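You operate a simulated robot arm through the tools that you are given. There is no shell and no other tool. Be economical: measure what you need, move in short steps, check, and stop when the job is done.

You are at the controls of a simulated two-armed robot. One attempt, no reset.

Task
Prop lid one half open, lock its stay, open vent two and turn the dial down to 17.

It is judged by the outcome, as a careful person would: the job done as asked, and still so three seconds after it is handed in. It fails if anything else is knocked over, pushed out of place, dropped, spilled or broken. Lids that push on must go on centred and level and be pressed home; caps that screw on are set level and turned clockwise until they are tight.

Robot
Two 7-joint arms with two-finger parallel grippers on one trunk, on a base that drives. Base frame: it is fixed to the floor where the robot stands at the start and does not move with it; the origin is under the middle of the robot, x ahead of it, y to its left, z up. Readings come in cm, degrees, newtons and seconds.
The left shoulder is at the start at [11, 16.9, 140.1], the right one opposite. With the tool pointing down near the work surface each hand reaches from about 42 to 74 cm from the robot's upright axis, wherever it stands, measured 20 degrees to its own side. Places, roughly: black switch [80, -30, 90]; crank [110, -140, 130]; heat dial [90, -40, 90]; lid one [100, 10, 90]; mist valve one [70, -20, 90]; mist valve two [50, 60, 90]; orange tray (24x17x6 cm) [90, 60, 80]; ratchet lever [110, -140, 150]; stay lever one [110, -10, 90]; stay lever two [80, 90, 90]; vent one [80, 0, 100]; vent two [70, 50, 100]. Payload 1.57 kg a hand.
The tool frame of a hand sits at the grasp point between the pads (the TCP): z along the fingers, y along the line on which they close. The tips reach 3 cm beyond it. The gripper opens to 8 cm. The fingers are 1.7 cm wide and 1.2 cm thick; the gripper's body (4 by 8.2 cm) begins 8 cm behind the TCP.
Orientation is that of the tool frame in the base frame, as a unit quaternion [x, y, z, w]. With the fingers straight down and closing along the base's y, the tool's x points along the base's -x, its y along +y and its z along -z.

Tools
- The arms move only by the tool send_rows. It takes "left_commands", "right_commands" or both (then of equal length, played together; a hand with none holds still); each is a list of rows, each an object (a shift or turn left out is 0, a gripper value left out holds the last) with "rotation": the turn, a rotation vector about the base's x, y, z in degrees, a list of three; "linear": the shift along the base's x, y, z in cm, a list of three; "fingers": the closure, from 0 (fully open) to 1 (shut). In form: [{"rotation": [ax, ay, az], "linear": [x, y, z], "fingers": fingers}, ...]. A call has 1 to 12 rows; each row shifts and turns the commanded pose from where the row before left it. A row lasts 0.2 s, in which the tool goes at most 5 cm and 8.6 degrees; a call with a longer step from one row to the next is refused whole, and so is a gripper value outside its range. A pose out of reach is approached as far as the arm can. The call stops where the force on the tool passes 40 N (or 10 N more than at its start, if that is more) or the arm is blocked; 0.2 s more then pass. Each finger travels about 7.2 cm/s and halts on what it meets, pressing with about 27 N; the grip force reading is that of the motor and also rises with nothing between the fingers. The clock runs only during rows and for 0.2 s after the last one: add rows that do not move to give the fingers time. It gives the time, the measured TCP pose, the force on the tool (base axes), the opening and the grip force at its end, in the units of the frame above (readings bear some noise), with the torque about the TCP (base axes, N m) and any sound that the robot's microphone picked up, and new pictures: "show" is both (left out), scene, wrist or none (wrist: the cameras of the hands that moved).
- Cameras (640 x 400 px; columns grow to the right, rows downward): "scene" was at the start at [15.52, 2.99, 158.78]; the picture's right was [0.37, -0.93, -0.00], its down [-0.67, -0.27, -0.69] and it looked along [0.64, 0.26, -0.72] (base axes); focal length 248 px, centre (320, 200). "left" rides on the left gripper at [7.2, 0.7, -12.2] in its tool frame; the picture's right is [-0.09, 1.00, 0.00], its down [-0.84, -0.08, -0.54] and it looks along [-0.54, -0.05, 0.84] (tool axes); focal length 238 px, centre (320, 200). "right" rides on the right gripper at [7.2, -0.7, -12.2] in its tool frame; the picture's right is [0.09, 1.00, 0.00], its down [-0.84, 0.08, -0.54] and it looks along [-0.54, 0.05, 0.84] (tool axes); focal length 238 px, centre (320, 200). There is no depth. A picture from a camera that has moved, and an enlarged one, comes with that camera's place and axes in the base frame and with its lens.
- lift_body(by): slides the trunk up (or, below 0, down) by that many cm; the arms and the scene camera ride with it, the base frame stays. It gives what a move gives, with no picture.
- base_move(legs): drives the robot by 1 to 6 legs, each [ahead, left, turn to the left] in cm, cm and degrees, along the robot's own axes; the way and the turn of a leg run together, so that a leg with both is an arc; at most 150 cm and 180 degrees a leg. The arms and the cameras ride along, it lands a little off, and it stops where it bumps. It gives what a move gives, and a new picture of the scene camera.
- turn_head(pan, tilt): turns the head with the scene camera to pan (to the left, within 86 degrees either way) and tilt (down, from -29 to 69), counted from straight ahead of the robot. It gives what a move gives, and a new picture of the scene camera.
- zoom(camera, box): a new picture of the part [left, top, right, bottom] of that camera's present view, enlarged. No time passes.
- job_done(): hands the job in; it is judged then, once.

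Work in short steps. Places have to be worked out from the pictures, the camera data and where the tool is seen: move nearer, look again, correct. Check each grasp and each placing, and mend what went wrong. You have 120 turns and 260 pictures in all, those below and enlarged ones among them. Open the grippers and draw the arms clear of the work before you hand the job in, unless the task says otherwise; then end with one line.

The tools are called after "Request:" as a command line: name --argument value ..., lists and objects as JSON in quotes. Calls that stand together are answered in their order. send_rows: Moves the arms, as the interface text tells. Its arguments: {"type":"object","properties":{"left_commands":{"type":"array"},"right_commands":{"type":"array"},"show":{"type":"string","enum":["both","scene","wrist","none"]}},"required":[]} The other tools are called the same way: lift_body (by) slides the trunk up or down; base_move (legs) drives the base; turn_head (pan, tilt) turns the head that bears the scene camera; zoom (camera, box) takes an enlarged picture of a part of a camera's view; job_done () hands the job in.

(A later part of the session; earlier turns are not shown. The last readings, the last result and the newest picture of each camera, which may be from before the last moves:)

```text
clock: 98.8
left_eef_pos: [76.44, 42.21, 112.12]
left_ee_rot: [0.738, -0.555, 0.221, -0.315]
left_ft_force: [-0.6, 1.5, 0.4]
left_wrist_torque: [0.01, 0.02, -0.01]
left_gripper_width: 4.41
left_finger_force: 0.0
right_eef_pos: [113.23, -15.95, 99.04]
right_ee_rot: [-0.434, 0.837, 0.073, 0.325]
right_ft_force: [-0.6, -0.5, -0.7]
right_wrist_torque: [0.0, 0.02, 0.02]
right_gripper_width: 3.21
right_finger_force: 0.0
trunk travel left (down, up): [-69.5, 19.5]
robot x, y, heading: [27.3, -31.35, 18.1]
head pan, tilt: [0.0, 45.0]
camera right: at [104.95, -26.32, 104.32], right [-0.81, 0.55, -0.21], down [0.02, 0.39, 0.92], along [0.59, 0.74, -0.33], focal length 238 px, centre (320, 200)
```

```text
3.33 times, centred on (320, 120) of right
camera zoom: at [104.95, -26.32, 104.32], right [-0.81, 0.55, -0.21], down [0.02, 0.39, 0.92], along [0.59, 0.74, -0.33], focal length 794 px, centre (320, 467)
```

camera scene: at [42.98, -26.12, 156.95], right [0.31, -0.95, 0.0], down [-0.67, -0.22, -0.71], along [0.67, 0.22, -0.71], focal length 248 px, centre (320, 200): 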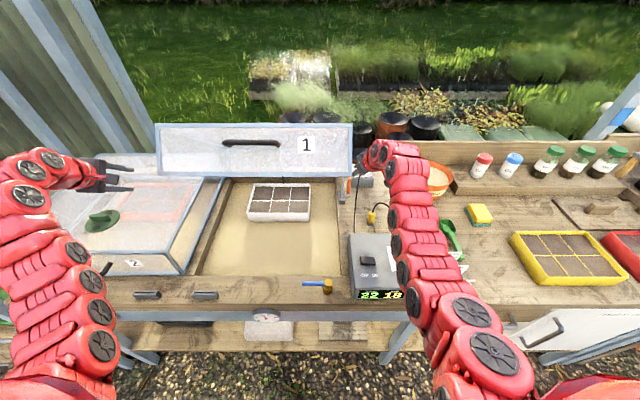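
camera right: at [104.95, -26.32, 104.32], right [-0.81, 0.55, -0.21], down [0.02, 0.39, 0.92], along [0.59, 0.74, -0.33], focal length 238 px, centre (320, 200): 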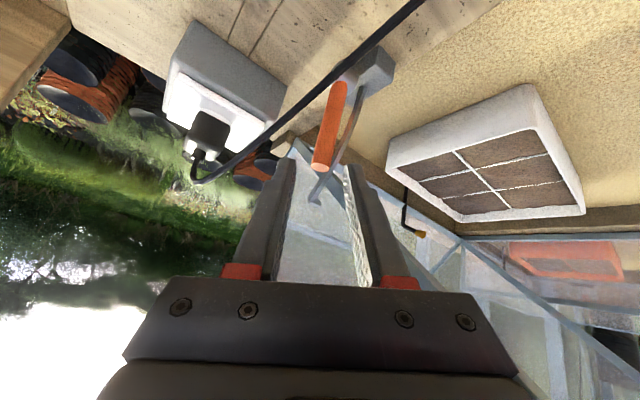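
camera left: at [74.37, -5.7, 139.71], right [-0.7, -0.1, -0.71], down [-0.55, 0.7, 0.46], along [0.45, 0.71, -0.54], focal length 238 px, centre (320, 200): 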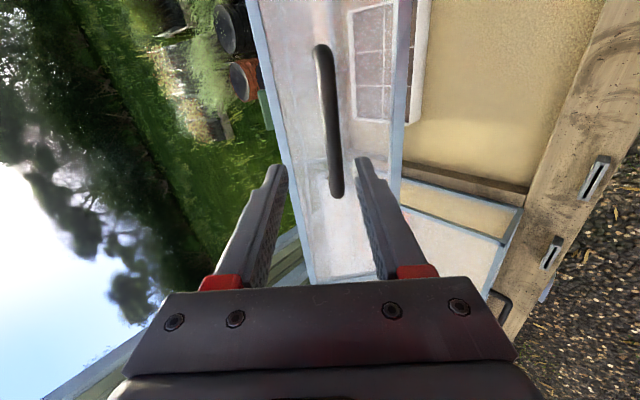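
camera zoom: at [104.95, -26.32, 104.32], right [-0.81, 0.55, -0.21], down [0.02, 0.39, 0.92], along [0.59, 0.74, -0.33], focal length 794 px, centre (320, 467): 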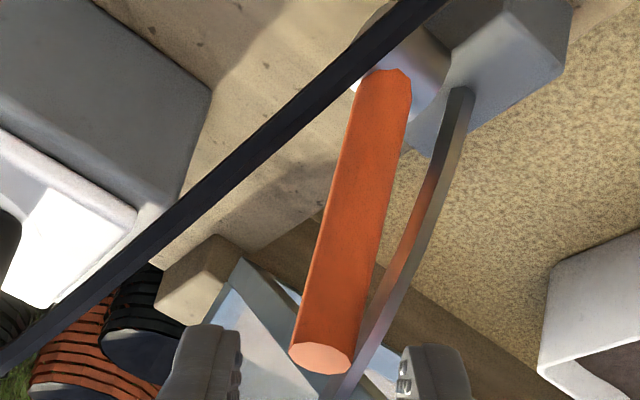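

The lever is clearly between the fingers but the curved stay arm is close beside it. Better to straddle fore-and-aft with the narrow side toward the stay: I'll rise and roll the hand ~119° about its pointing axis.

Request:
send_rows --right_commands '[{"linear": [-1.5, -0.8, 4]}, {"linear": [-1.5, -0.8, 4], "rotation": [3.94, 2.36, -6.47]}, {"rotation": [3.94, 2.36, -6.47]}, {"rotation": [3.94, 2.36, -6.47]}, {"rotation": [3.94, 2.36, -6.47]}, {"rotation": [3.94, 2.36, -6.47]}, {"rotation": [3.94, 2.36, -6.47]}, {"rotation": [3.94, 2.36, -6.47]}, {"rotation": [3.94, 2.36, -6.47]}, {}]' --show "none"

Request:
send_rows --right_commands '[{"rotation": [3.94, 2.36, -6.47]}, {"rotation": [3.94, 2.36, -6.47]}, {"rotation": [3.94, 2.36, -6.47]}, {"rotation": [3.94, 2.36, -6.47]}, {"rotation": [3.94, 2.36, -6.47]}, {"rotation": [3.94, 2.36, -6.47]}, {"rotation": [3.94, 2.36, -6.47]}, {}]' --show "both"

```text
clock: 101.0
left_eef_pos: [76.43, 42.19, 112.33]
left_ee_rot: [0.737, -0.555, 0.22, -0.315]
left_ft_force: [0.2, -0.2, -0.6]
left_wrist_torque: [-0.04, 0.01, 0.02]
left_gripper_width: 4.39
left_finger_force: 0.2
right_eef_pos: [110.2, -17.59, 107.13]
right_ee_rot: [0.087, 0.929, 0.21, 0.29]
right_ft_force: [-0.8, -0.1, 0.3]
right_wrist_torque: [-0.01, -0.03, -0.01]
right_gripper_width: 3.18
right_finger_force: 0.0
trunk travel left (down, up): [-69.5, 19.5]
robot x, y, heading: [27.2, -31.31, 18.1]
head pan, tilt: [0.0, 45.0]
```

```text
clock: 102.8
left_eef_pos: [76.54, 42.04, 112.16]
left_ee_rot: [0.737, -0.555, 0.221, -0.316]
left_ft_force: [0.4, 0.2, -0.1]
left_wrist_torque: [-0.02, 0.02, 0.02]
left_gripper_width: 4.4
left_finger_force: 0.1
right_eef_pos: [110.07, -17.63, 107.03]
right_ee_rot: [0.527, 0.78, 0.279, 0.188]
right_ft_force: [-0.2, -1.6, -0.6]
right_wrist_torque: [0.06, -0.08, 0.04]
right_gripper_width: 3.19
right_finger_force: 0.1
trunk travel left (down, up): [-69.5, 19.5]
robot x, y, heading: [27.01, -30.86, 18.2]
head pan, tilt: [0.0, 45.0]
camera scene: at [42.94, -26.17, 156.95], right [0.31, -0.95, 0.0], down [-0.67, -0.22, -0.71], along [0.67, 0.22, -0.71], focal length 248 px, centre (320, 200)
camera right: at [99.8, -14.12, 116.07], right [0.68, 0.37, 0.63], down [0.05, -0.88, 0.47], along [0.73, -0.29, -0.62], focal length 238 px, centre (320, 200)
```

scene: 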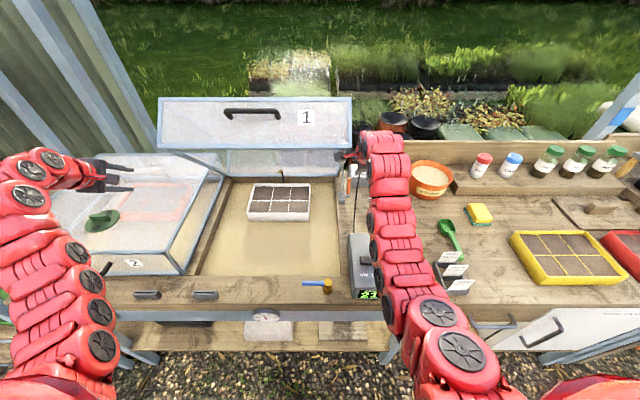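
right: 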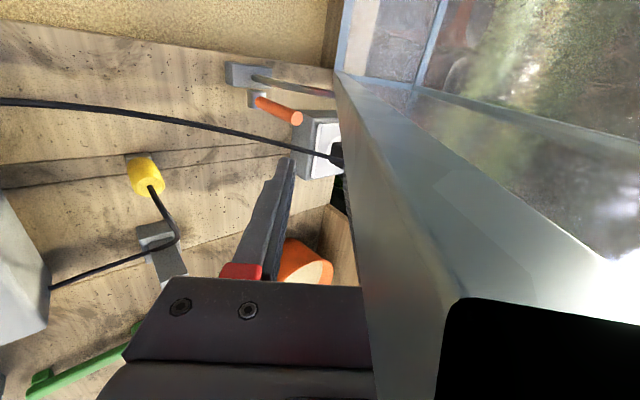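

Rolling lifted the lid: the wrist camera on the lid side pushed it up to ≈49°. First I'll slide the hand to the right, clear of the lid, then roll back 90° so the camera sits above the hand.

Request:
send_rows --right_commands '[{"linear": [0.8, -2.4, 0]}, {"linear": [0.8, -2.4, 0]}, {"linear": [0.6, -1.8, 0]}, {}]' --show "none"

Request:
send_rows --right_commands '[{"rotation": [-4.37, -1.77, 5.83], "fingers": 1.0}, {"rotation": [-4.37, -1.77, 5.83]}, {"rotation": [-4.37, -1.77, 5.83]}, {"rotation": [-4.37, -1.77, 5.83]}, {"rotation": [-4.37, -1.77, 5.83]}, {"rotation": [-4.37, -1.77, 5.83]}, {"rotation": [-4.37, -1.77, 5.83]}, {"rotation": [-4.37, -1.77, 5.83]}, {"rotation": [-4.37, -1.77, 5.83]}, {"rotation": [-4.37, -1.77, 5.83]}, {"rotation": [-4.37, -1.77, 5.83]}, {"rotation": [-4.37, -1.77, 5.83]}]' --show "both"

```text
clock: 103.2
left_eef_pos: [76.26, 42.5, 112.21]
left_ee_rot: [0.738, -0.553, 0.221, -0.317]
left_ft_force: [0.1, -0.7, -1.0]
left_wrist_torque: [0.04, 0.04, 0.03]
left_gripper_width: 4.41
left_finger_force: 0.1
right_eef_pos: [110.2, -17.83, 106.76]
right_ee_rot: [0.516, 0.788, 0.284, 0.178]
right_ft_force: [-2.6, 19.1, -1.7]
right_wrist_torque: [-2.01, -0.29, -1.86]
right_gripper_width: 3.19
right_finger_force: 0.0
trunk travel left (down, up): [-69.5, 19.5]
robot x, y, heading: [27.55, -30.93, 18.4]
head pan, tilt: [0.0, 45.0]
stopped in row 2 (right hand): the force on the tool passed its limit at 48 N (the readings are from after the stop); the commanded pose is now the measured one
```

```text
clock: 105.8
left_eef_pos: [76.28, 42.28, 112.18]
left_ee_rot: [0.738, -0.554, 0.22, -0.317]
left_ft_force: [-0.2, -0.4, -0.8]
left_wrist_torque: [-0.02, -0.01, 0.04]
left_gripper_width: 4.4
left_finger_force: 0.0
right_eef_pos: [110.29, -18.41, 106.95]
right_ee_rot: [-0.189, 0.927, 0.062, 0.316]
right_ft_force: [0.3, 0.4, -0.1]
right_wrist_torque: [-0.01, -0.02, 0.03]
right_gripper_width: 0.0
right_finger_force: 21.4
trunk travel left (down, up): [-69.5, 19.5]
robot x, y, heading: [27.76, -30.87, 18.3]
head pan, tilt: [0.0, 45.0]
camera scene: at [42.93, -26.07, 156.94], right [0.31, -0.95, 0.0], down [-0.67, -0.22, -0.71], along [0.67, 0.22, -0.71], focal length 248 px, centre (320, 200)
camera right: at [98.52, -24.14, 112.25], right [-0.46, 0.89, -0.06], down [0.27, 0.2, 0.94], along [0.85, 0.41, -0.33], focal length 238 px, centre (320, 200)
```

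scene: 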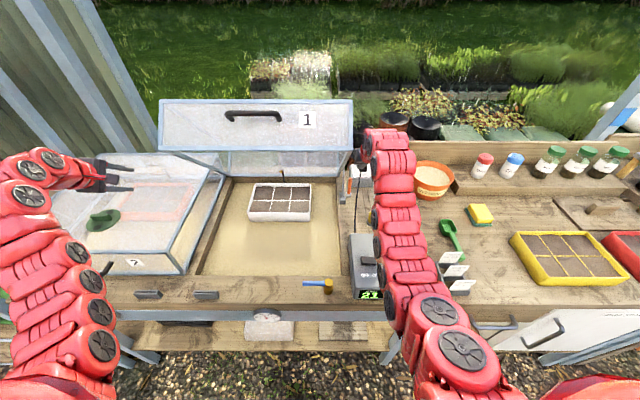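
right: 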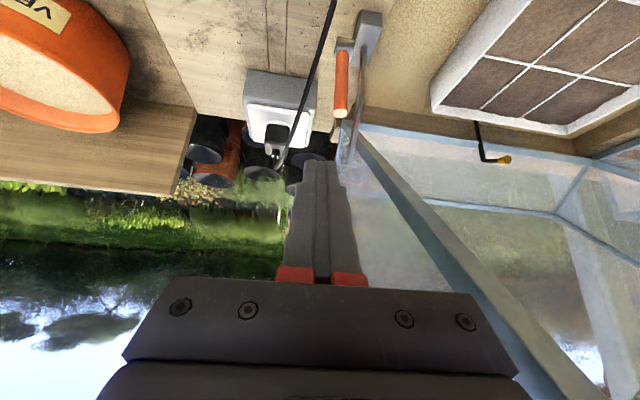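

The hand is free again and nothing else moved. The lid is at about 48°, so I'll use the right hand to hook over the lid's top right corner and ease it back down: first shift right and rise alongside it.

Request:
send_rows --right_commands '[{"linear": [0.6, -1.9, 1]}, {"linear": [0.5, -1.5, 3]}, {"linear": [0, 0, 4.5]}, {"linear": [0, 0, 4.5]}, {"linear": [0, 0, 4.5]}, {"linear": [0, 0, 4.5]}, {"linear": [0, 0, 4.5]}, {"linear": [0, 0, 4.5]}, {}]' --show "both"

```text
clock: 107.8
left_eef_pos: [76.19, 42.33, 112.26]
left_ee_rot: [0.737, -0.554, 0.222, -0.317]
left_ft_force: [0.4, 0.2, 0.0]
left_wrist_torque: [-0.02, 0.0, -0.01]
left_gripper_width: 4.4
left_finger_force: 0.1
right_eef_pos: [109.29, -22.36, 130.96]
right_ee_rot: [-0.188, 0.927, 0.061, 0.318]
right_ft_force: [-0.1, 0.5, 0.2]
right_wrist_torque: [0.01, 0.02, 0.02]
right_gripper_width: 0.0
right_finger_force: 21.0
right hand out of reach, approached as far as the arm can: row 7, 8
trunk travel left (down, up): [-69.5, 19.5]
robot x, y, heading: [27.78, -31.45, 18.4]
head pan, tilt: [0.0, 45.0]
camera scene: at [42.88, -26.05, 156.95], right [0.31, -0.95, 0.0], down [-0.67, -0.22, -0.71], along [0.67, 0.22, -0.71], focal length 248 px, centre (320, 200)
camera right: at [97.45, -28.12, 136.26], right [-0.45, 0.89, -0.06], down [0.27, 0.2, 0.94], along [0.85, 0.41, -0.33], focal length 238 px, centre (320, 200)
```

scene: 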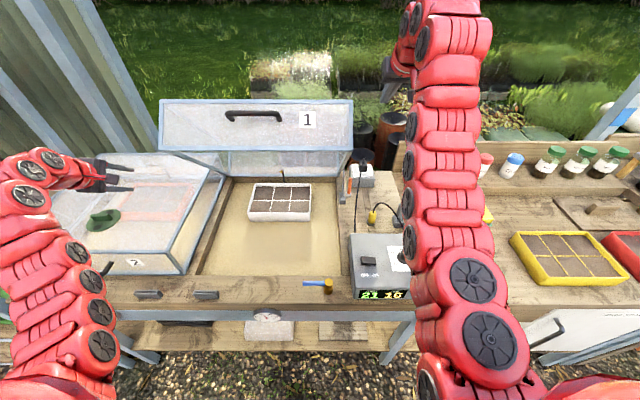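
right: 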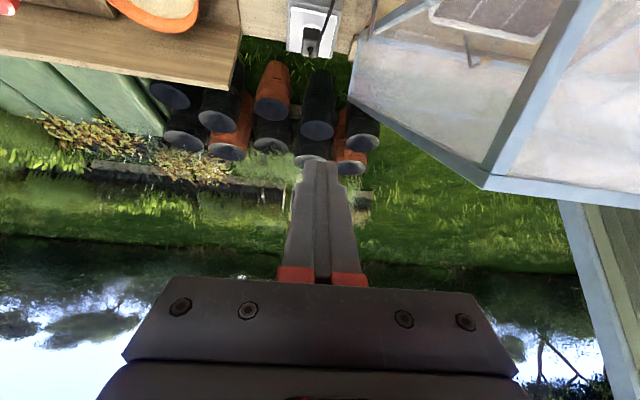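

I need more height; raise the trunk 9 cm, then move the closed fingers over the lid's corner.

Request:
lift_body --by 9

Request:
send_rows --right_commands '[{"linear": [-0.2, 2.5, 0]}, {"linear": [-0.2, 2.5, 0]}, {"linear": [-0.2, 2.5, 0]}, {"linear": [-0.2, 2.5, 0]}, {"linear": [-0.2, 2.3, -2]}, {}]' --show "both"

```text
clock: 109.0
left_eef_pos: [76.21, 42.36, 121.08]
left_ee_rot: [0.738, -0.554, 0.22, -0.316]
left_ft_force: [-0.6, -0.3, -0.1]
left_wrist_torque: [0.04, 0.0, 0.04]
left_gripper_width: 4.41
left_finger_force: 0.1
right_eef_pos: [109.25, -22.4, 139.86]
right_ee_rot: [-0.188, 0.928, 0.062, 0.317]
right_ft_force: [-0.3, 0.3, 0.0]
right_wrist_torque: [0.01, 0.02, 0.05]
right_gripper_width: 0.0
right_finger_force: 21.6
trunk travel left (down, up): [-78.5, 10.5]
robot x, y, heading: [27.4, -31.18, 18.3]
head pan, tilt: [0.0, 45.0]
```

```text
clock: 110.4
left_eef_pos: [76.24, 42.17, 121.25]
left_ee_rot: [0.737, -0.554, 0.221, -0.316]
left_ft_force: [0.4, 0.1, 0.7]
left_wrist_torque: [0.0, -0.01, -0.01]
left_gripper_width: 4.38
left_finger_force: 0.0
right_eef_pos: [107.61, -10.52, 136.59]
right_ee_rot: [-0.188, 0.927, 0.062, 0.317]
right_ft_force: [1.0, -1.0, 0.8]
right_wrist_torque: [-0.01, 0.0, 0.0]
right_gripper_width: 0.0
right_finger_force: 21.3
right hand out of reach, approached as far as the arm can: row 3
trunk travel left (down, up): [-78.5, 10.5]
robot x, y, heading: [27.34, -30.98, 18.2]
head pan, tilt: [0.0, 45.0]
camera scene: at [42.94, -26.15, 165.95], right [0.31, -0.95, 0.0], down [-0.67, -0.22, -0.71], along [0.67, 0.22, -0.71], focal length 248 px, centre (320, 200)
camera right: at [95.81, -16.19, 141.87], right [-0.45, 0.89, -0.06], down [0.27, 0.2, 0.94], along [0.85, 0.41, -0.33], focal length 238 px, centre (320, 200)
```

scene: 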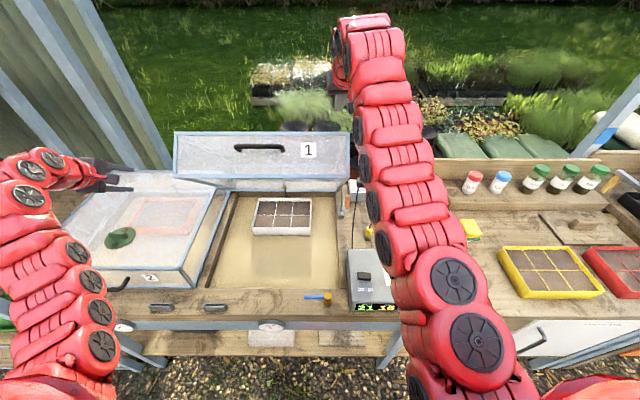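
right: 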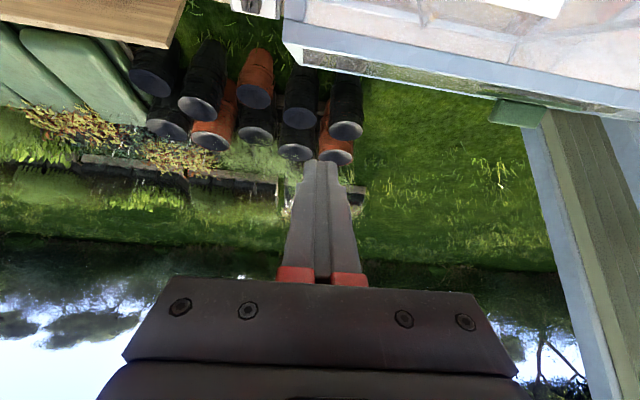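

The fingers hang above the lid's top face. Push along the lid normal (back and down) until contact.

Request:
send_rows --right_commands '[{"linear": [-1.4, -0.46, -1.3]}, {"linear": [-1.4, -0.46, -1.3]}, {"linear": [-1.1, -0.35, -1.0]}, {"linear": [-0.7, -0.23, -0.7]}, {}]' --show "none"

```text
clock: 111.6
left_eef_pos: [76.21, 42.33, 121.13]
left_ee_rot: [0.738, -0.554, 0.221, -0.317]
left_ft_force: [0.5, 0.4, -0.1]
left_wrist_torque: [-0.01, 0.0, 0.03]
left_gripper_width: 4.4
left_finger_force: 0.1
right_eef_pos: [103.16, -11.98, 132.52]
right_ee_rot: [-0.188, 0.927, 0.063, 0.318]
right_ft_force: [1.1, 1.2, 2.0]
right_wrist_torque: [0.05, -0.02, 0.04]
right_gripper_width: 0.0
right_finger_force: 21.3
trunk travel left (down, up): [-78.5, 10.5]
robot x, y, heading: [27.59, -31.14, 18.3]
head pan, tilt: [0.0, 45.0]
```

Request:
send_rows --right_commands '[{"linear": [-0.9, -0.29, -0.85]}, {"linear": [-0.9, -0.29, -0.85]}, {"linear": [-0.85, -0.28, -0.88]}, {"linear": [-0.85, -0.28, -0.9]}, {"linear": [-0.83, -0.27, -0.92]}, {}]' --show "scene"

```text
clock: 113.0
left_eef_pos: [76.28, 42.33, 121.13]
left_ee_rot: [0.737, -0.555, 0.221, -0.316]
left_ft_force: [0.3, -0.5, 0.0]
left_wrist_torque: [0.06, 0.0, 0.01]
left_gripper_width: 4.4
left_finger_force: 0.0
right_eef_pos: [99.6, -13.09, 128.28]
right_ee_rot: [-0.187, 0.927, 0.062, 0.318]
right_ft_force: [-0.7, -0.2, -0.3]
right_wrist_torque: [0.01, 0.02, 0.03]
right_gripper_width: 0.0
right_finger_force: 21.2
right hand out of reach, approached as far as the arm can: row 1
trunk travel left (down, up): [-78.5, 10.5]
robot x, y, heading: [27.67, -30.97, 18.1]
head pan, tilt: [0.0, 45.0]
camera scene: at [42.96, -26.08, 165.94], right [0.31, -0.95, 0.0], down [-0.67, -0.22, -0.71], along [0.67, 0.22, -0.71], focal length 248 px, centre (320, 200)
```

scene: 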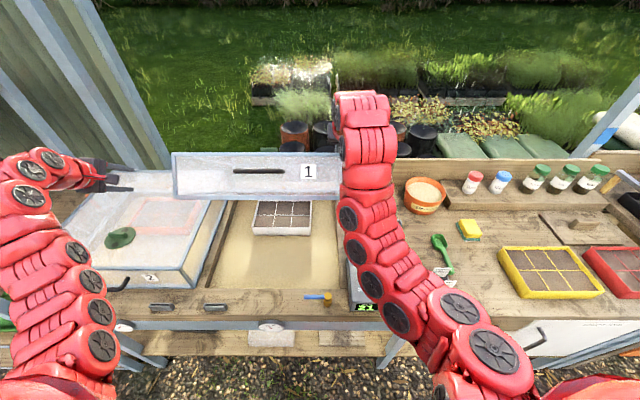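

The lid is back to ≈41–42°. Lift off its face, move the right hand out to the right, yaw it +15°, then lower the trunk.

Request:
send_rows --right_commands '[{"linear": [1.9, 0.6, 2.5]}, {"linear": [1.2, -3.4, 0.5]}, {"linear": [1.2, -3.4, 0]}, {"linear": [1.2, -3.4, 0]}, {"linear": [1.2, -3.4, 0]}, {"rotation": [0, 0, 7.5]}, {"rotation": [0, 0, 7.5]}, {}]' --left_commands '[{}, {"linear": [0, 0, 2]}, {"linear": [0, 0, 2]}, {"linear": [0, 0, 2]}, {"linear": [0, 0, 2]}, {"linear": [0, 0, 2]}, {}, {}]' --show "none"

Request:
lift_body --by -18

Request:
base_move --legs '[[1.5, 0, 0]]'

```text
clock: 114.8
left_eef_pos: [76.33, 42.37, 131.11]
left_ee_rot: [0.737, -0.555, 0.22, -0.316]
left_ft_force: [-0.3, 0.2, -0.1]
left_wrist_torque: [0.0, -0.03, 0.02]
left_gripper_width: 4.41
left_finger_force: 0.1
right_eef_pos: [106.08, -26.05, 131.24]
right_ee_rot: [-0.308, 0.895, 0.103, 0.306]
right_ft_force: [0.1, 0.7, -0.5]
right_wrist_torque: [0.0, -0.01, 0.02]
right_gripper_width: 0.01
right_finger_force: 21.4
trunk travel left (down, up): [-78.5, 10.5]
robot x, y, heading: [27.68, -31.16, 18.0]
head pan, tilt: [0.0, 45.0]
```

```text
clock: 116.8
left_eef_pos: [76.38, 42.36, 113.18]
left_ee_rot: [0.738, -0.554, 0.221, -0.316]
left_ft_force: [0.0, -0.5, 0.7]
left_wrist_torque: [0.02, -0.02, -0.02]
left_gripper_width: 4.41
left_finger_force: 0.0
right_eef_pos: [106.17, -26.13, 113.22]
right_ee_rot: [-0.308, 0.895, 0.103, 0.306]
right_ft_force: [0.0, -0.1, -0.3]
right_wrist_torque: [-0.01, 0.0, 0.0]
right_gripper_width: 0.0
right_finger_force: 21.5
trunk travel left (down, up): [-60.5, 28.5]
robot x, y, heading: [27.64, -31.12, 18.3]
head pan, tilt: [0.0, 45.0]
```

```text
clock: 117.6
left_eef_pos: [77.55, 42.83, 113.22]
left_ee_rot: [0.738, -0.554, 0.221, -0.316]
left_ft_force: [0.0, 0.0, 0.5]
left_wrist_torque: [-0.04, -0.03, -0.02]
left_gripper_width: 4.41
left_finger_force: 0.1
right_eef_pos: [107.51, -25.65, 113.21]
right_ee_rot: [-0.307, 0.895, 0.104, 0.307]
right_ft_force: [-0.1, 0.4, -0.4]
right_wrist_torque: [0.0, -0.05, 0.02]
right_gripper_width: 0.02
right_finger_force: 21.4
trunk travel left (down, up): [-60.5, 28.5]
robot x, y, heading: [28.51, -30.61, 18.4]
head pan, tilt: [0.0, 45.0]
camera scene: at [44.16, -25.67, 147.97], right [0.31, -0.95, 0.0], down [-0.67, -0.22, -0.71], along [0.67, 0.22, -0.71], focal length 248 px, centre (320, 200)
```

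scene: 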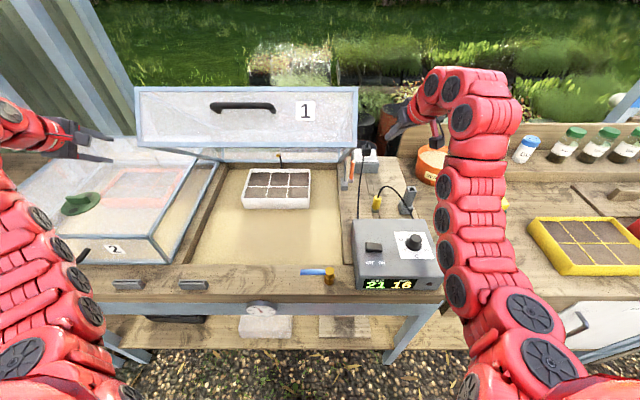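

The dial still looks right and the lid is at ≈42°. Move the right hand over the lever (tip slightly beyond it), staying above its top.

Request:
send_rows --right_commands '[{"linear": [1.9, 2.3, -2.2]}, {"linear": [1.9, 2.3, -2.2]}, {"linear": [1.9, 2.3, -2.2]}, {"linear": [1.9, 2.3, -2]}, {"linear": [2.0, 2.4, -2]}, {}]' --show "wrist"

Request:
zoom --camera "right" --box '[240, 40, 400, 190]'

```text
clock: 119.0
left_eef_pos: [77.66, 42.92, 113.15]
left_ee_rot: [0.737, -0.554, 0.221, -0.317]
left_ft_force: [0.1, -0.7, -0.5]
left_wrist_torque: [0.0, 0.01, 0.0]
left_gripper_width: 4.4
left_finger_force: 0.0
right_eef_pos: [115.67, -15.98, 104.1]
right_ee_rot: [-0.308, 0.895, 0.103, 0.305]
right_ft_force: [-0.3, -1.0, -0.6]
right_wrist_torque: [-0.01, 0.0, -0.02]
right_gripper_width: 0.01
right_finger_force: 21.1
right hand out of reach, approached as far as the arm can: row 5
trunk travel left (down, up): [-60.5, 28.5]
robot x, y, heading: [28.74, -30.9, 18.2]
head pan, tilt: [0.0, 45.0]
camera right: at [105.79, -24.54, 109.28], right [-0.67, 0.74, -0.06], down [0.21, 0.27, 0.94], along [0.71, 0.61, -0.33], focal length 238 px, centre (320, 200)
```

right: 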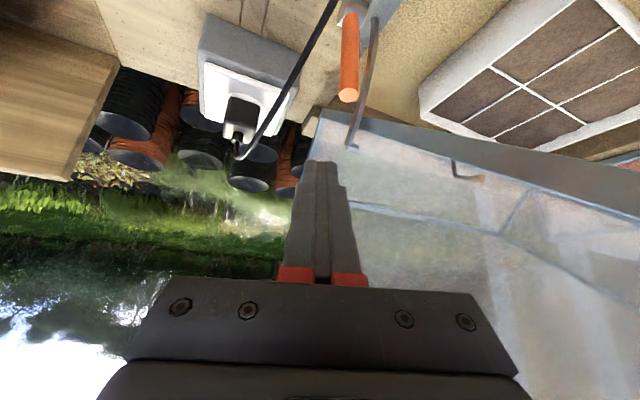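

```text
2.67 times, centred on (320, 115) of right
camera zoom: at [105.79, -24.54, 109.28], right [-0.67, 0.74, -0.06], down [0.21, 0.27, 0.94], along [0.71, 0.61, -0.33], focal length 636 px, centre (320, 427)
```

zoom: 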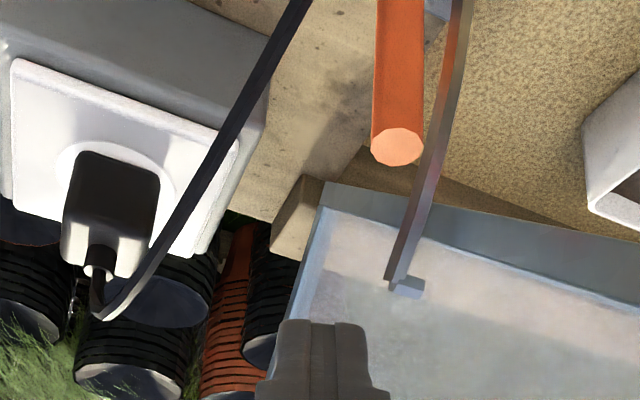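

Lever top confirmed at [115.6,-13.8]. The arm is at its reach limit, so nudge the base forward 2.5 cm.

Request:
base_move --legs '[[2.5, 0, 0]]'

```text
clock: 119.8
left_eef_pos: [79.89, 43.46, 113.32]
left_ee_rot: [0.737, -0.554, 0.221, -0.317]
left_ft_force: [-0.5, 0.3, 0.4]
left_wrist_torque: [-0.01, 0.01, 0.0]
left_gripper_width: 4.38
left_finger_force: 0.0
right_eef_pos: [118.01, -15.11, 104.12]
right_ee_rot: [-0.307, 0.895, 0.103, 0.307]
right_ft_force: [-0.8, 0.6, 0.4]
right_wrist_torque: [-0.01, 0.0, -0.03]
right_gripper_width: 0.0
right_finger_force: 20.7
trunk travel left (down, up): [-60.5, 28.5]
robot x, y, heading: [31.27, -30.52, 18.0]
head pan, tilt: [0.0, 45.0]
camera scene: at [46.52, -24.9, 147.98], right [0.31, -0.95, 0.0], down [-0.67, -0.22, -0.71], along [0.67, 0.22, -0.71], focal length 248 px, centre (320, 200)
```

scene: 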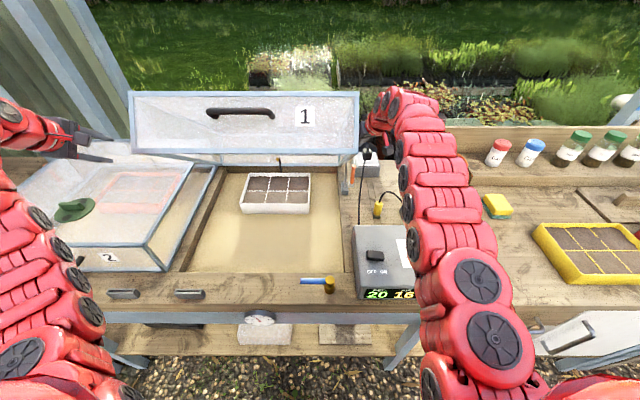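

Now lower the fingertip behind the lever's top.

Request:
send_rows --right_commands '[{"linear": [-0.5, 0.2, -3]}, {"linear": [-0.5, 0.1, -3]}, {"linear": [0, 0, -1]}, {}]' --show "wrist"

Request:
zoom --camera "right" --box '[240, 40, 400, 190]'

```text
clock: 120.8
left_eef_pos: [80.06, 43.74, 113.1]
left_ee_rot: [0.738, -0.554, 0.221, -0.316]
left_ft_force: [0.4, -0.1, -0.4]
left_wrist_torque: [-0.01, 0.06, 0.01]
left_gripper_width: 4.39
left_finger_force: 0.0
right_eef_pos: [116.95, -14.74, 96.94]
right_ee_rot: [-0.306, 0.895, 0.101, 0.307]
right_ft_force: [0.5, 0.5, 1.0]
right_wrist_torque: [0.02, 0.03, -0.02]
right_gripper_width: 0.0
right_finger_force: 21.3
trunk travel left (down, up): [-60.5, 28.5]
robot x, y, heading: [30.88, -30.07, 18.0]
head pan, tilt: [0.0, 45.0]
camera right: at [107.11, -23.37, 102.25], right [-0.67, 0.74, -0.06], down [0.21, 0.27, 0.94], along [0.71, 0.61, -0.33], focal length 238 px, centre (320, 200)
```

right: 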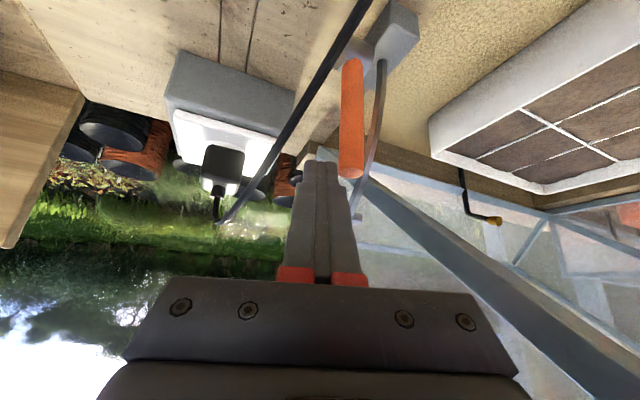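

```text
2.67 times, centred on (320, 115) of right
camera zoom: at [107.11, -23.37, 102.25], right [-0.67, 0.74, -0.06], down [0.21, 0.27, 0.94], along [0.71, 0.61, -0.33], focal length 636 px, centre (320, 427)
```

zoom: 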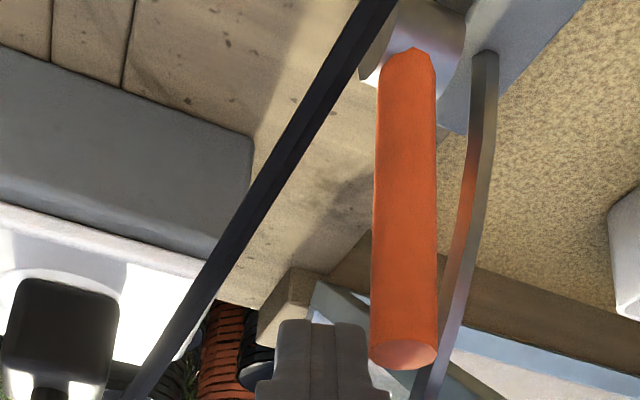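

The finger is behind the lever and to its right slightly. Shift left 0.4, lower 1 cm, then pull back along the lever's arc for the first part.

Request:
send_rows --right_commands '[{"linear": [-0.12, 0.38, -1]}, {"linear": [-1.0, -0.33, -0.1]}, {"linear": [-1.0, -0.33, -0.2]}, {"linear": [-1.0, -0.33, -0.4]}, {"linear": [-1.0, -0.33, -0.5]}, {}]' --show "wrist"

Request:
zoom --camera "right" --box '[240, 40, 400, 190]'

```text
clock: 122.2
left_eef_pos: [79.98, 43.65, 113.23]
left_ee_rot: [0.738, -0.554, 0.22, -0.316]
left_ft_force: [0.0, -0.1, -0.9]
left_wrist_torque: [-0.01, 0.01, -0.02]
left_gripper_width: 4.39
left_finger_force: 0.0
right_eef_pos: [112.92, -15.49, 94.82]
right_ee_rot: [-0.308, 0.895, 0.103, 0.306]
right_ft_force: [-0.3, 0.1, -0.4]
right_wrist_torque: [-0.02, 0.04, -0.02]
right_gripper_width: 0.0
right_finger_force: 21.2
trunk travel left (down, up): [-60.5, 28.5]
robot x, y, heading: [31.5, -30.01, 18.3]
head pan, tilt: [0.0, 45.0]
camera right: at [103.05, -24.2, 100.06], right [-0.67, 0.74, -0.06], down [0.21, 0.27, 0.94], along [0.71, 0.61, -0.33], focal length 238 px, centre (320, 200)
```

right: 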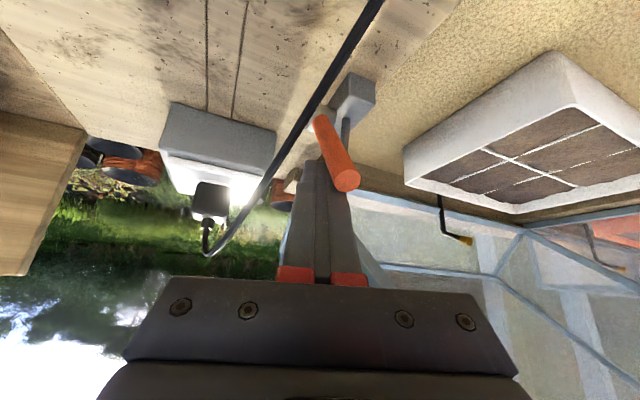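

```text
2.67 times, centred on (320, 115) of right
camera zoom: at [103.05, -24.2, 100.06], right [-0.67, 0.74, -0.06], down [0.21, 0.27, 0.94], along [0.71, 0.61, -0.33], focal length 636 px, centre (320, 427)
```

zoom: 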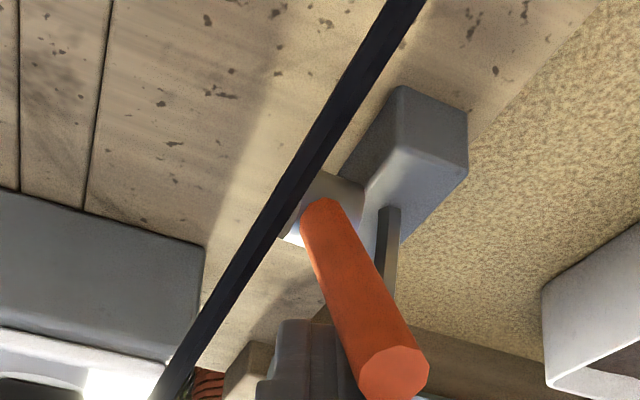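

The lever swings toward me freely. Continue the arc, back and down.

Request:
send_rows --right_commands '[{"linear": [-1.2, -0.39, -0.6]}, {"linear": [-1.2, -0.39, -0.8]}, {"linear": [-1.1, -0.36, -0.9]}, {"linear": [-1.0, -0.33, -1.0]}, {}]' --show "wrist"

Request:
zoom --camera "right" --box '[240, 40, 400, 190]'

```text
clock: 122.9
left_eef_pos: [79.95, 43.76, 113.18]
left_ee_rot: [0.738, -0.554, 0.221, -0.316]
left_ft_force: [0.1, 0.4, 0.2]
left_wrist_torque: [0.01, -0.01, 0.01]
left_gripper_width: 4.39
left_finger_force: 0.1
right_eef_pos: [111.31, -16.29, 94.12]
right_ee_rot: [-0.307, 0.891, 0.103, 0.32]
right_ft_force: [5.1, 4.0, 3.0]
right_wrist_torque: [0.11, -0.21, -0.01]
right_gripper_width: 0.02
right_finger_force: 21.7
right hand out of reach, approached as far as the arm can: row 3
trunk travel left (down, up): [-60.5, 28.5]
robot x, y, heading: [31.39, -30.02, 18.4]
head pan, tilt: [0.0, 45.0]
stopped in row 3 (right hand): the force on the tool passed its limit at 48 N (the readings are from after the stop); the commanded pose is now the measured one
camera right: at [101.21, -24.94, 99.06], right [-0.67, 0.74, -0.07], down [0.19, 0.26, 0.95], along [0.72, 0.62, -0.31], focal length 238 px, centre (320, 200)
```

right: 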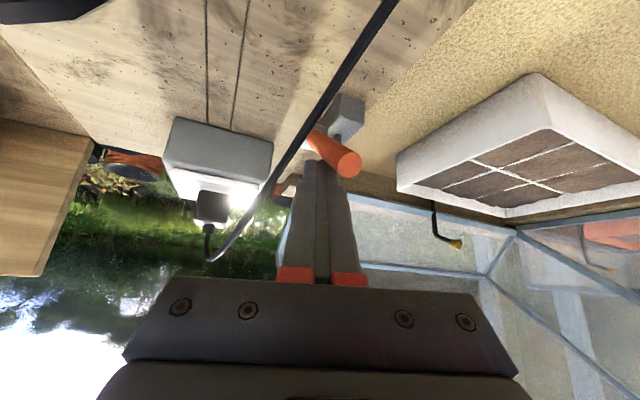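

```text
2.67 times, centred on (320, 115) of right
camera zoom: at [101.21, -24.94, 99.06], right [-0.67, 0.74, -0.07], down [0.19, 0.26, 0.95], along [0.72, 0.62, -0.31], focal length 636 px, centre (320, 427)
```

zoom: 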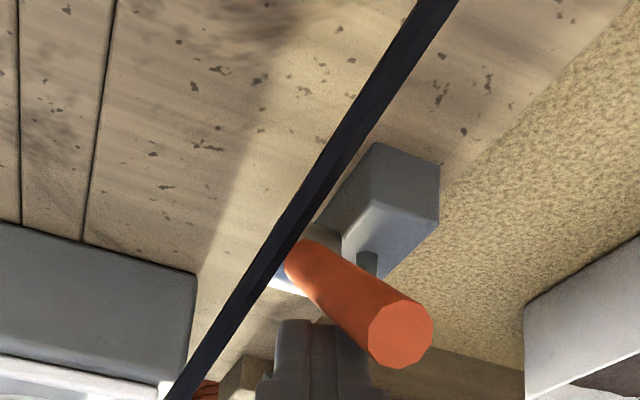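

The lever leans ≈46° toward me and then resisted (48 N). I'll check whether that's its end stop by pressing down on its tip from above.

Request:
send_rows --right_commands '[{"linear": [0.5, 0.1, 2.5]}, {"linear": [-1.0, -0.2, 2.5]}, {"linear": [-2.3, -0.4, -0.8]}, {"linear": [0, 0, -1]}, {"linear": [-0.2, 0, -0.8]}, {"linear": [-0.3, -0.1, -0.6]}, {}]' --show "wrist"

Request:
zoom --camera "right" --box '[240, 40, 400, 190]'

```text
clock: 124.6
left_eef_pos: [79.95, 43.77, 113.17]
left_ee_rot: [0.738, -0.554, 0.221, -0.316]
left_ft_force: [-0.2, 0.0, -0.1]
left_wrist_torque: [-0.02, 0.0, 0.02]
left_gripper_width: 4.4
left_finger_force: 0.1
right_eef_pos: [108.15, -16.8, 96.45]
right_ee_rot: [-0.305, 0.889, 0.103, 0.327]
right_ft_force: [6.8, 2.5, 10.8]
right_wrist_torque: [0.04, -0.36, -0.11]
right_gripper_width: 0.0
right_finger_force: 21.3
trunk travel left (down, up): [-60.5, 28.5]
robot x, y, heading: [31.36, -30.02, 18.4]
head pan, tilt: [0.0, 45.0]
stopped in row 7 (right hand): the force on the tool passed its limit at 41 N (the readings are from after the stop); the commanded pose is now the measured one
camera right: at [98.05, -25.47, 101.21], right [-0.66, 0.75, -0.08], down [0.18, 0.25, 0.95], along [0.73, 0.62, -0.3], focal length 238 px, centre (320, 200)
```

right: 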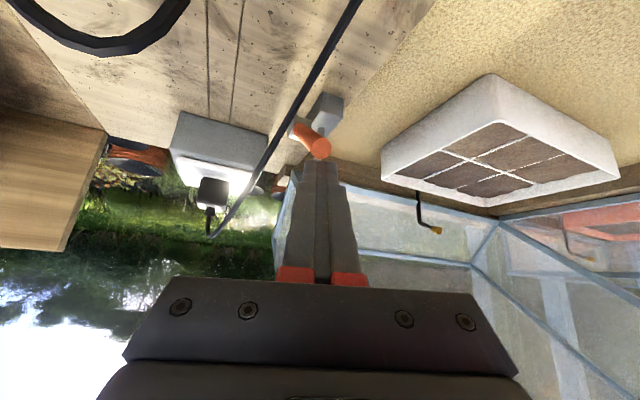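

```text
2.67 times, centred on (320, 115) of right
camera zoom: at [98.05, -25.47, 101.21], right [-0.66, 0.75, -0.08], down [0.18, 0.25, 0.95], along [0.73, 0.62, -0.3], focal length 636 px, centre (320, 427)
```

zoom: 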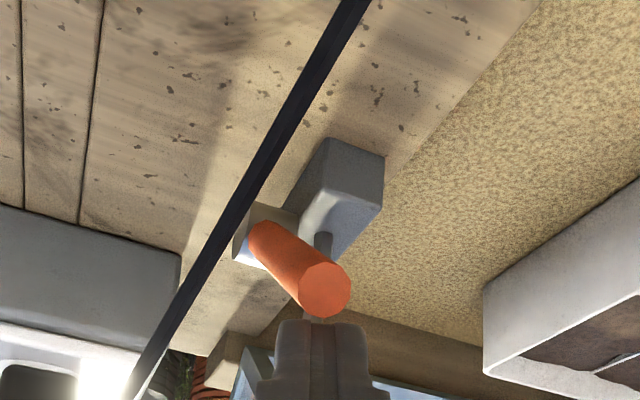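

The lever is against its stop at ≈47° toward me, i.e. thrown fully to the lock side. Retreat the right hand up and back, and check the lid.

Request:
send_rows --right_commands '[{"linear": [0.3, 0.1, 3]}, {"linear": [0.3, -1, 3]}, {"linear": [-0.5, -2.5, 3]}, {"linear": [-1, -3, 3]}, {"linear": [-1, -3, 3]}, {"linear": [-2, -1, 3]}, {}]' --show "scene"

Request:
zoom --camera "right" --box '[200, 0, 520, 200]'

```text
clock: 126.2
left_eef_pos: [80.0, 43.69, 113.19]
left_ee_rot: [0.738, -0.554, 0.221, -0.316]
left_ft_force: [-0.6, -0.6, -0.6]
left_wrist_torque: [-0.01, 0.02, -0.01]
left_gripper_width: 4.41
left_finger_force: 0.0
right_eef_pos: [105.66, -26.52, 112.74]
right_ee_rot: [-0.305, 0.89, 0.104, 0.323]
right_ft_force: [1.1, 0.0, 0.3]
right_wrist_torque: [-0.02, -0.01, 0.0]
right_gripper_width: 0.02
right_finger_force: 20.9
right hand out of reach, approached as far as the arm can: row 6
trunk travel left (down, up): [-60.5, 28.5]
robot x, y, heading: [31.73, -30.28, 18.3]
head pan, tilt: [0.0, 45.0]
camera scene: at [46.82, -24.8, 147.94], right [0.31, -0.95, 0.0], down [-0.67, -0.22, -0.71], along [0.67, 0.22, -0.71], focal length 248 px, centre (320, 200)
```

scene: 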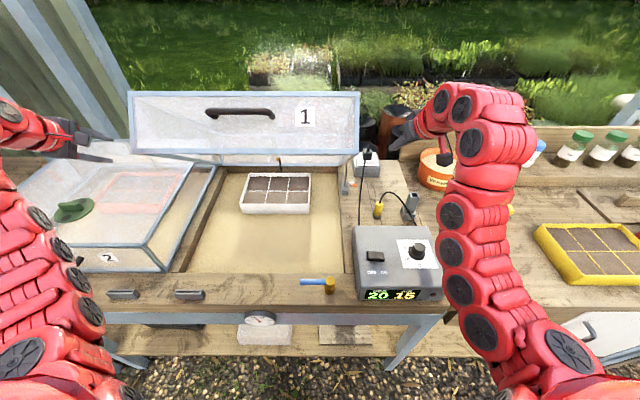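

```text
2.00 times, centred on (360, 100) of right
camera zoom: at [95.56, -35.19, 117.61], right [-0.66, 0.75, -0.07], down [0.18, 0.25, 0.95], along [0.73, 0.62, -0.3], focal length 477 px, centre (240, 400)
```

zoom: 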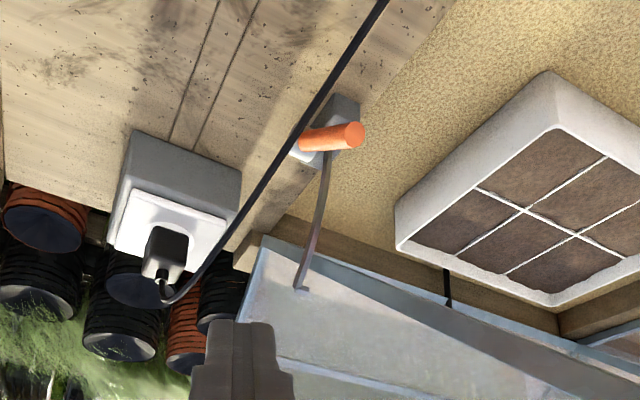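

Lever holds its locked position and the lid is unchanged. Next is vent two: back the base away from the bench first so the hands clear the lid.

Request:
base_move --legs '[[-30, 0, 0]]'

Request:
send_rows --left_commands '[{"linear": [0.8, -4, 1]}, {"linear": [0.8, -4, 1]}, {"linear": [0.8, -4, 1]}, {"linear": [0.8, -4, 1]}, {"linear": [0.8, -4, 1]}, {"linear": [0.8, -4, 0]}, {"linear": [0.8, -4, 0]}, {"linear": [0.8, -4, 0]}, {"linear": [0.8, -4, 0]}, {}]' --show "scene"

```text
clock: 128.2
left_eef_pos: [52.0, 34.42, 113.19]
left_ee_rot: [0.738, -0.555, 0.22, -0.316]
left_ft_force: [-0.1, -0.6, 0.5]
left_wrist_torque: [0.0, 0.01, 0.04]
left_gripper_width: 4.42
left_finger_force: 0.0
right_eef_pos: [77.41, -35.92, 112.74]
right_ee_rot: [-0.305, 0.89, 0.103, 0.323]
right_ft_force: [0.8, -0.5, 0.2]
right_wrist_torque: [0.03, -0.01, 0.01]
right_gripper_width: 0.0
right_finger_force: 21.3
trunk travel left (down, up): [-60.5, 28.5]
robot x, y, heading: [3.13, -39.42, 17.8]
head pan, tilt: [0.0, 45.0]
camera scene: at [18.59, -34.1, 147.95], right [0.31, -0.95, 0.0], down [-0.67, -0.22, -0.71], along [0.67, 0.22, -0.71], focal length 248 px, centre (320, 200)
```

scene: 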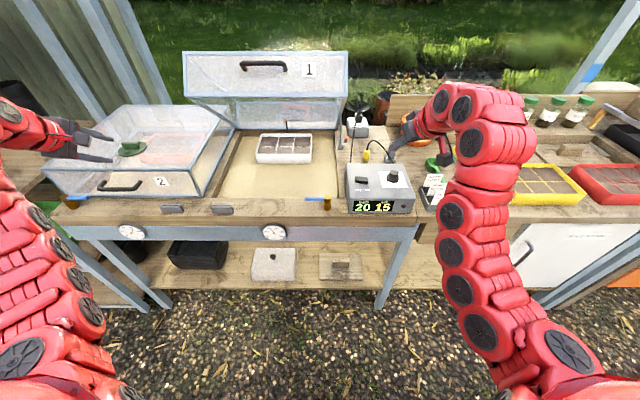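

```text
clock: 130.4
left_eef_pos: [65.17, 4.18, 117.44]
left_ee_rot: [0.738, -0.554, 0.221, -0.317]
left_ft_force: [0.6, 0.1, 0.1]
left_wrist_torque: [0.0, -0.02, -0.01]
left_gripper_width: 4.38
left_finger_force: 0.0
left hand out of reach, approached as far as the arm can: row 5, 6, 7, 8, 9
right_eef_pos: [77.43, -35.81, 112.85]
right_ee_rot: [-0.304, 0.89, 0.102, 0.324]
right_ft_force: [0.6, -0.4, 0.3]
right_wrist_torque: [-0.01, -0.02, 0.02]
right_gripper_width: 0.01
right_finger_force: 20.7
trunk travel left (down, up): [-60.5, 28.5]
robot x, y, heading: [3.17, -39.17, 18.1]
head pan, tilt: [0.0, 45.0]
camera scene: at [18.57, -33.97, 147.95], right [0.31, -0.95, 0.0], down [-0.67, -0.22, -0.71], along [0.67, 0.22, -0.71], focal length 248 px, centre (320, 200)
```

scene: 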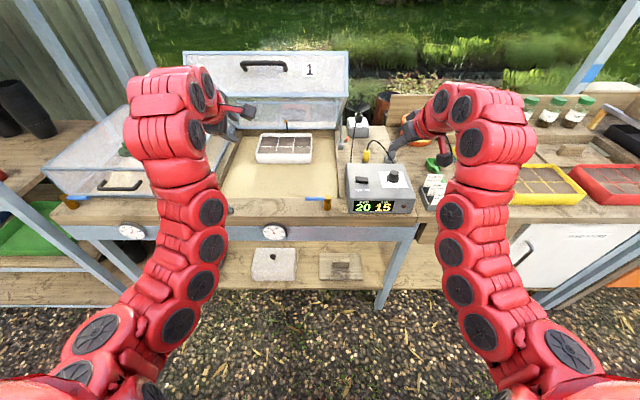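

Clear view: lid half open, everything else in place. I'll raise the trunk so the right hand will pass above the open lid, then drive left toward vent two.

Request:
lift_body --by 25

Request:
base_move --legs '[[0, 53, 0]]'

```text
clock: 133.0
left_eef_pos: [65.13, 4.04, 142.37]
left_ee_rot: [0.738, -0.554, 0.221, -0.316]
left_ft_force: [0.4, 1.4, 0.3]
left_wrist_torque: [0.0, -0.02, 0.0]
left_gripper_width: 4.39
left_finger_force: 0.2
right_eef_pos: [77.42, -35.97, 137.78]
right_ee_rot: [-0.305, 0.89, 0.103, 0.322]
right_ft_force: [0.4, 0.3, 1.2]
right_wrist_torque: [0.0, -0.01, -0.03]
right_gripper_width: 0.0
right_finger_force: 21.7
trunk travel left (down, up): [-85.5, 3.5]
robot x, y, heading: [2.96, -39.19, 18.4]
head pan, tilt: [0.0, 45.0]
```

```text
clock: 136.1
left_eef_pos: [48.85, 53.34, 142.44]
left_ee_rot: [0.738, -0.553, 0.22, -0.317]
left_ft_force: [-0.1, 0.7, 0.1]
left_wrist_torque: [-0.01, -0.01, -0.02]
left_gripper_width: 4.39
left_finger_force: 0.2
right_eef_pos: [61.21, 13.45, 137.68]
right_ee_rot: [-0.306, 0.89, 0.103, 0.322]
right_ft_force: [0.5, -0.4, 0.3]
right_wrist_torque: [0.03, 0.0, 0.03]
right_gripper_width: 0.0
right_finger_force: 20.6
trunk travel left (down, up): [-85.5, 3.5]
robot x, y, heading: [-13.17, 9.74, 18.4]
head pan, tilt: [0.0, 45.0]
camera scene: at [2.41, 14.98, 172.94], right [0.32, -0.95, 0.0], down [-0.67, -0.22, -0.71], along [0.67, 0.22, -0.71], focal length 248 px, centre (320, 200)
```

scene: 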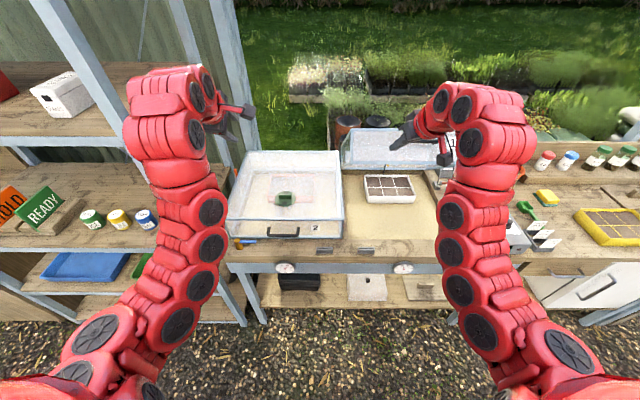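

Drive forward 22 cm; the left hand then is above hood two's vent area.

Request:
base_move --legs '[[22, 0, 0]]'

Request:
turn_head --pan 10 --tilt 55

Request:
zoom --camera "scene" --box '[220, 120, 380, 240]'

```text
clock: 137.7
left_eef_pos: [69.04, 60.46, 142.58]
left_ee_rot: [0.738, -0.553, 0.219, -0.317]
left_ft_force: [0.7, -0.1, 0.5]
left_wrist_torque: [-0.02, 0.0, 0.01]
left_gripper_width: 4.4
left_finger_force: 0.1
right_eef_pos: [81.66, 20.42, 137.98]
right_ee_rot: [-0.307, 0.889, 0.104, 0.324]
right_ft_force: [0.5, 0.1, 0.5]
right_wrist_torque: [0.0, -0.01, 0.0]
right_gripper_width: 0.0
right_finger_force: 21.0
trunk travel left (down, up): [-85.5, 3.5]
robot x, y, heading: [7.59, 16.82, 18.5]
head pan, tilt: [0.0, 45.0]
camera scene: at [22.69, 21.9, 172.97], right [0.32, -0.95, 0.0], down [-0.67, -0.22, -0.71], along [0.67, 0.23, -0.71], focal length 248 px, centre (320, 200)
```

scene: 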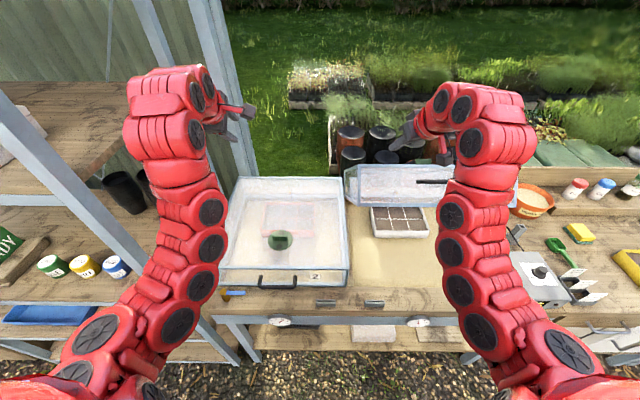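

```text
clock: 138.4
left_eef_pos: [69.47, 60.48, 142.27]
left_ee_rot: [0.739, -0.553, 0.219, -0.317]
left_ft_force: [0.3, -0.2, 0.6]
left_wrist_torque: [0.02, 0.02, -0.01]
left_gripper_width: 4.42
left_finger_force: 0.1
right_eef_pos: [81.86, 20.54, 137.61]
right_ee_rot: [-0.306, 0.89, 0.103, 0.322]
right_ft_force: [0.0, 0.6, 0.0]
right_wrist_torque: [-0.01, 0.0, -0.01]
right_gripper_width: 0.0
right_finger_force: 21.6
trunk travel left (down, up): [-85.5, 3.5]
robot x, y, heading: [7.51, 17.1, 18.6]
head pan, tilt: [10.0, 55.0]
camera scene: at [21.66, 22.88, 171.59], right [0.48, -0.88, 0.0], down [-0.72, -0.39, -0.57], along [0.5, 0.27, -0.82], focal length 248 px, centre (320, 200)
```

scene: 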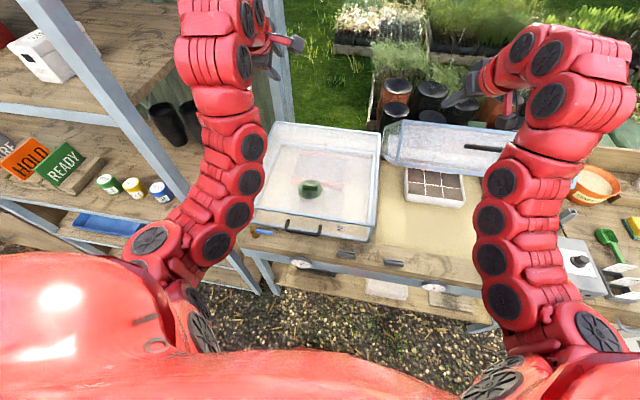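

```text
3.33 times, centred on (300, 180) of scene
camera zoom: at [21.66, 22.88, 171.59], right [0.48, -0.88, 0.0], down [-0.72, -0.39, -0.57], along [0.5, 0.27, -0.82], focal length 827 px, centre (387, 267)
```

zoom: 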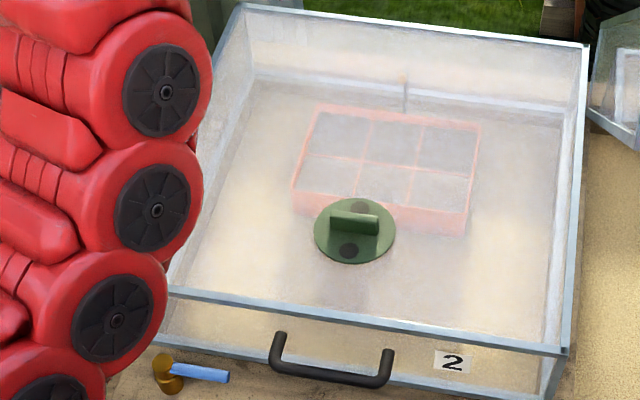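

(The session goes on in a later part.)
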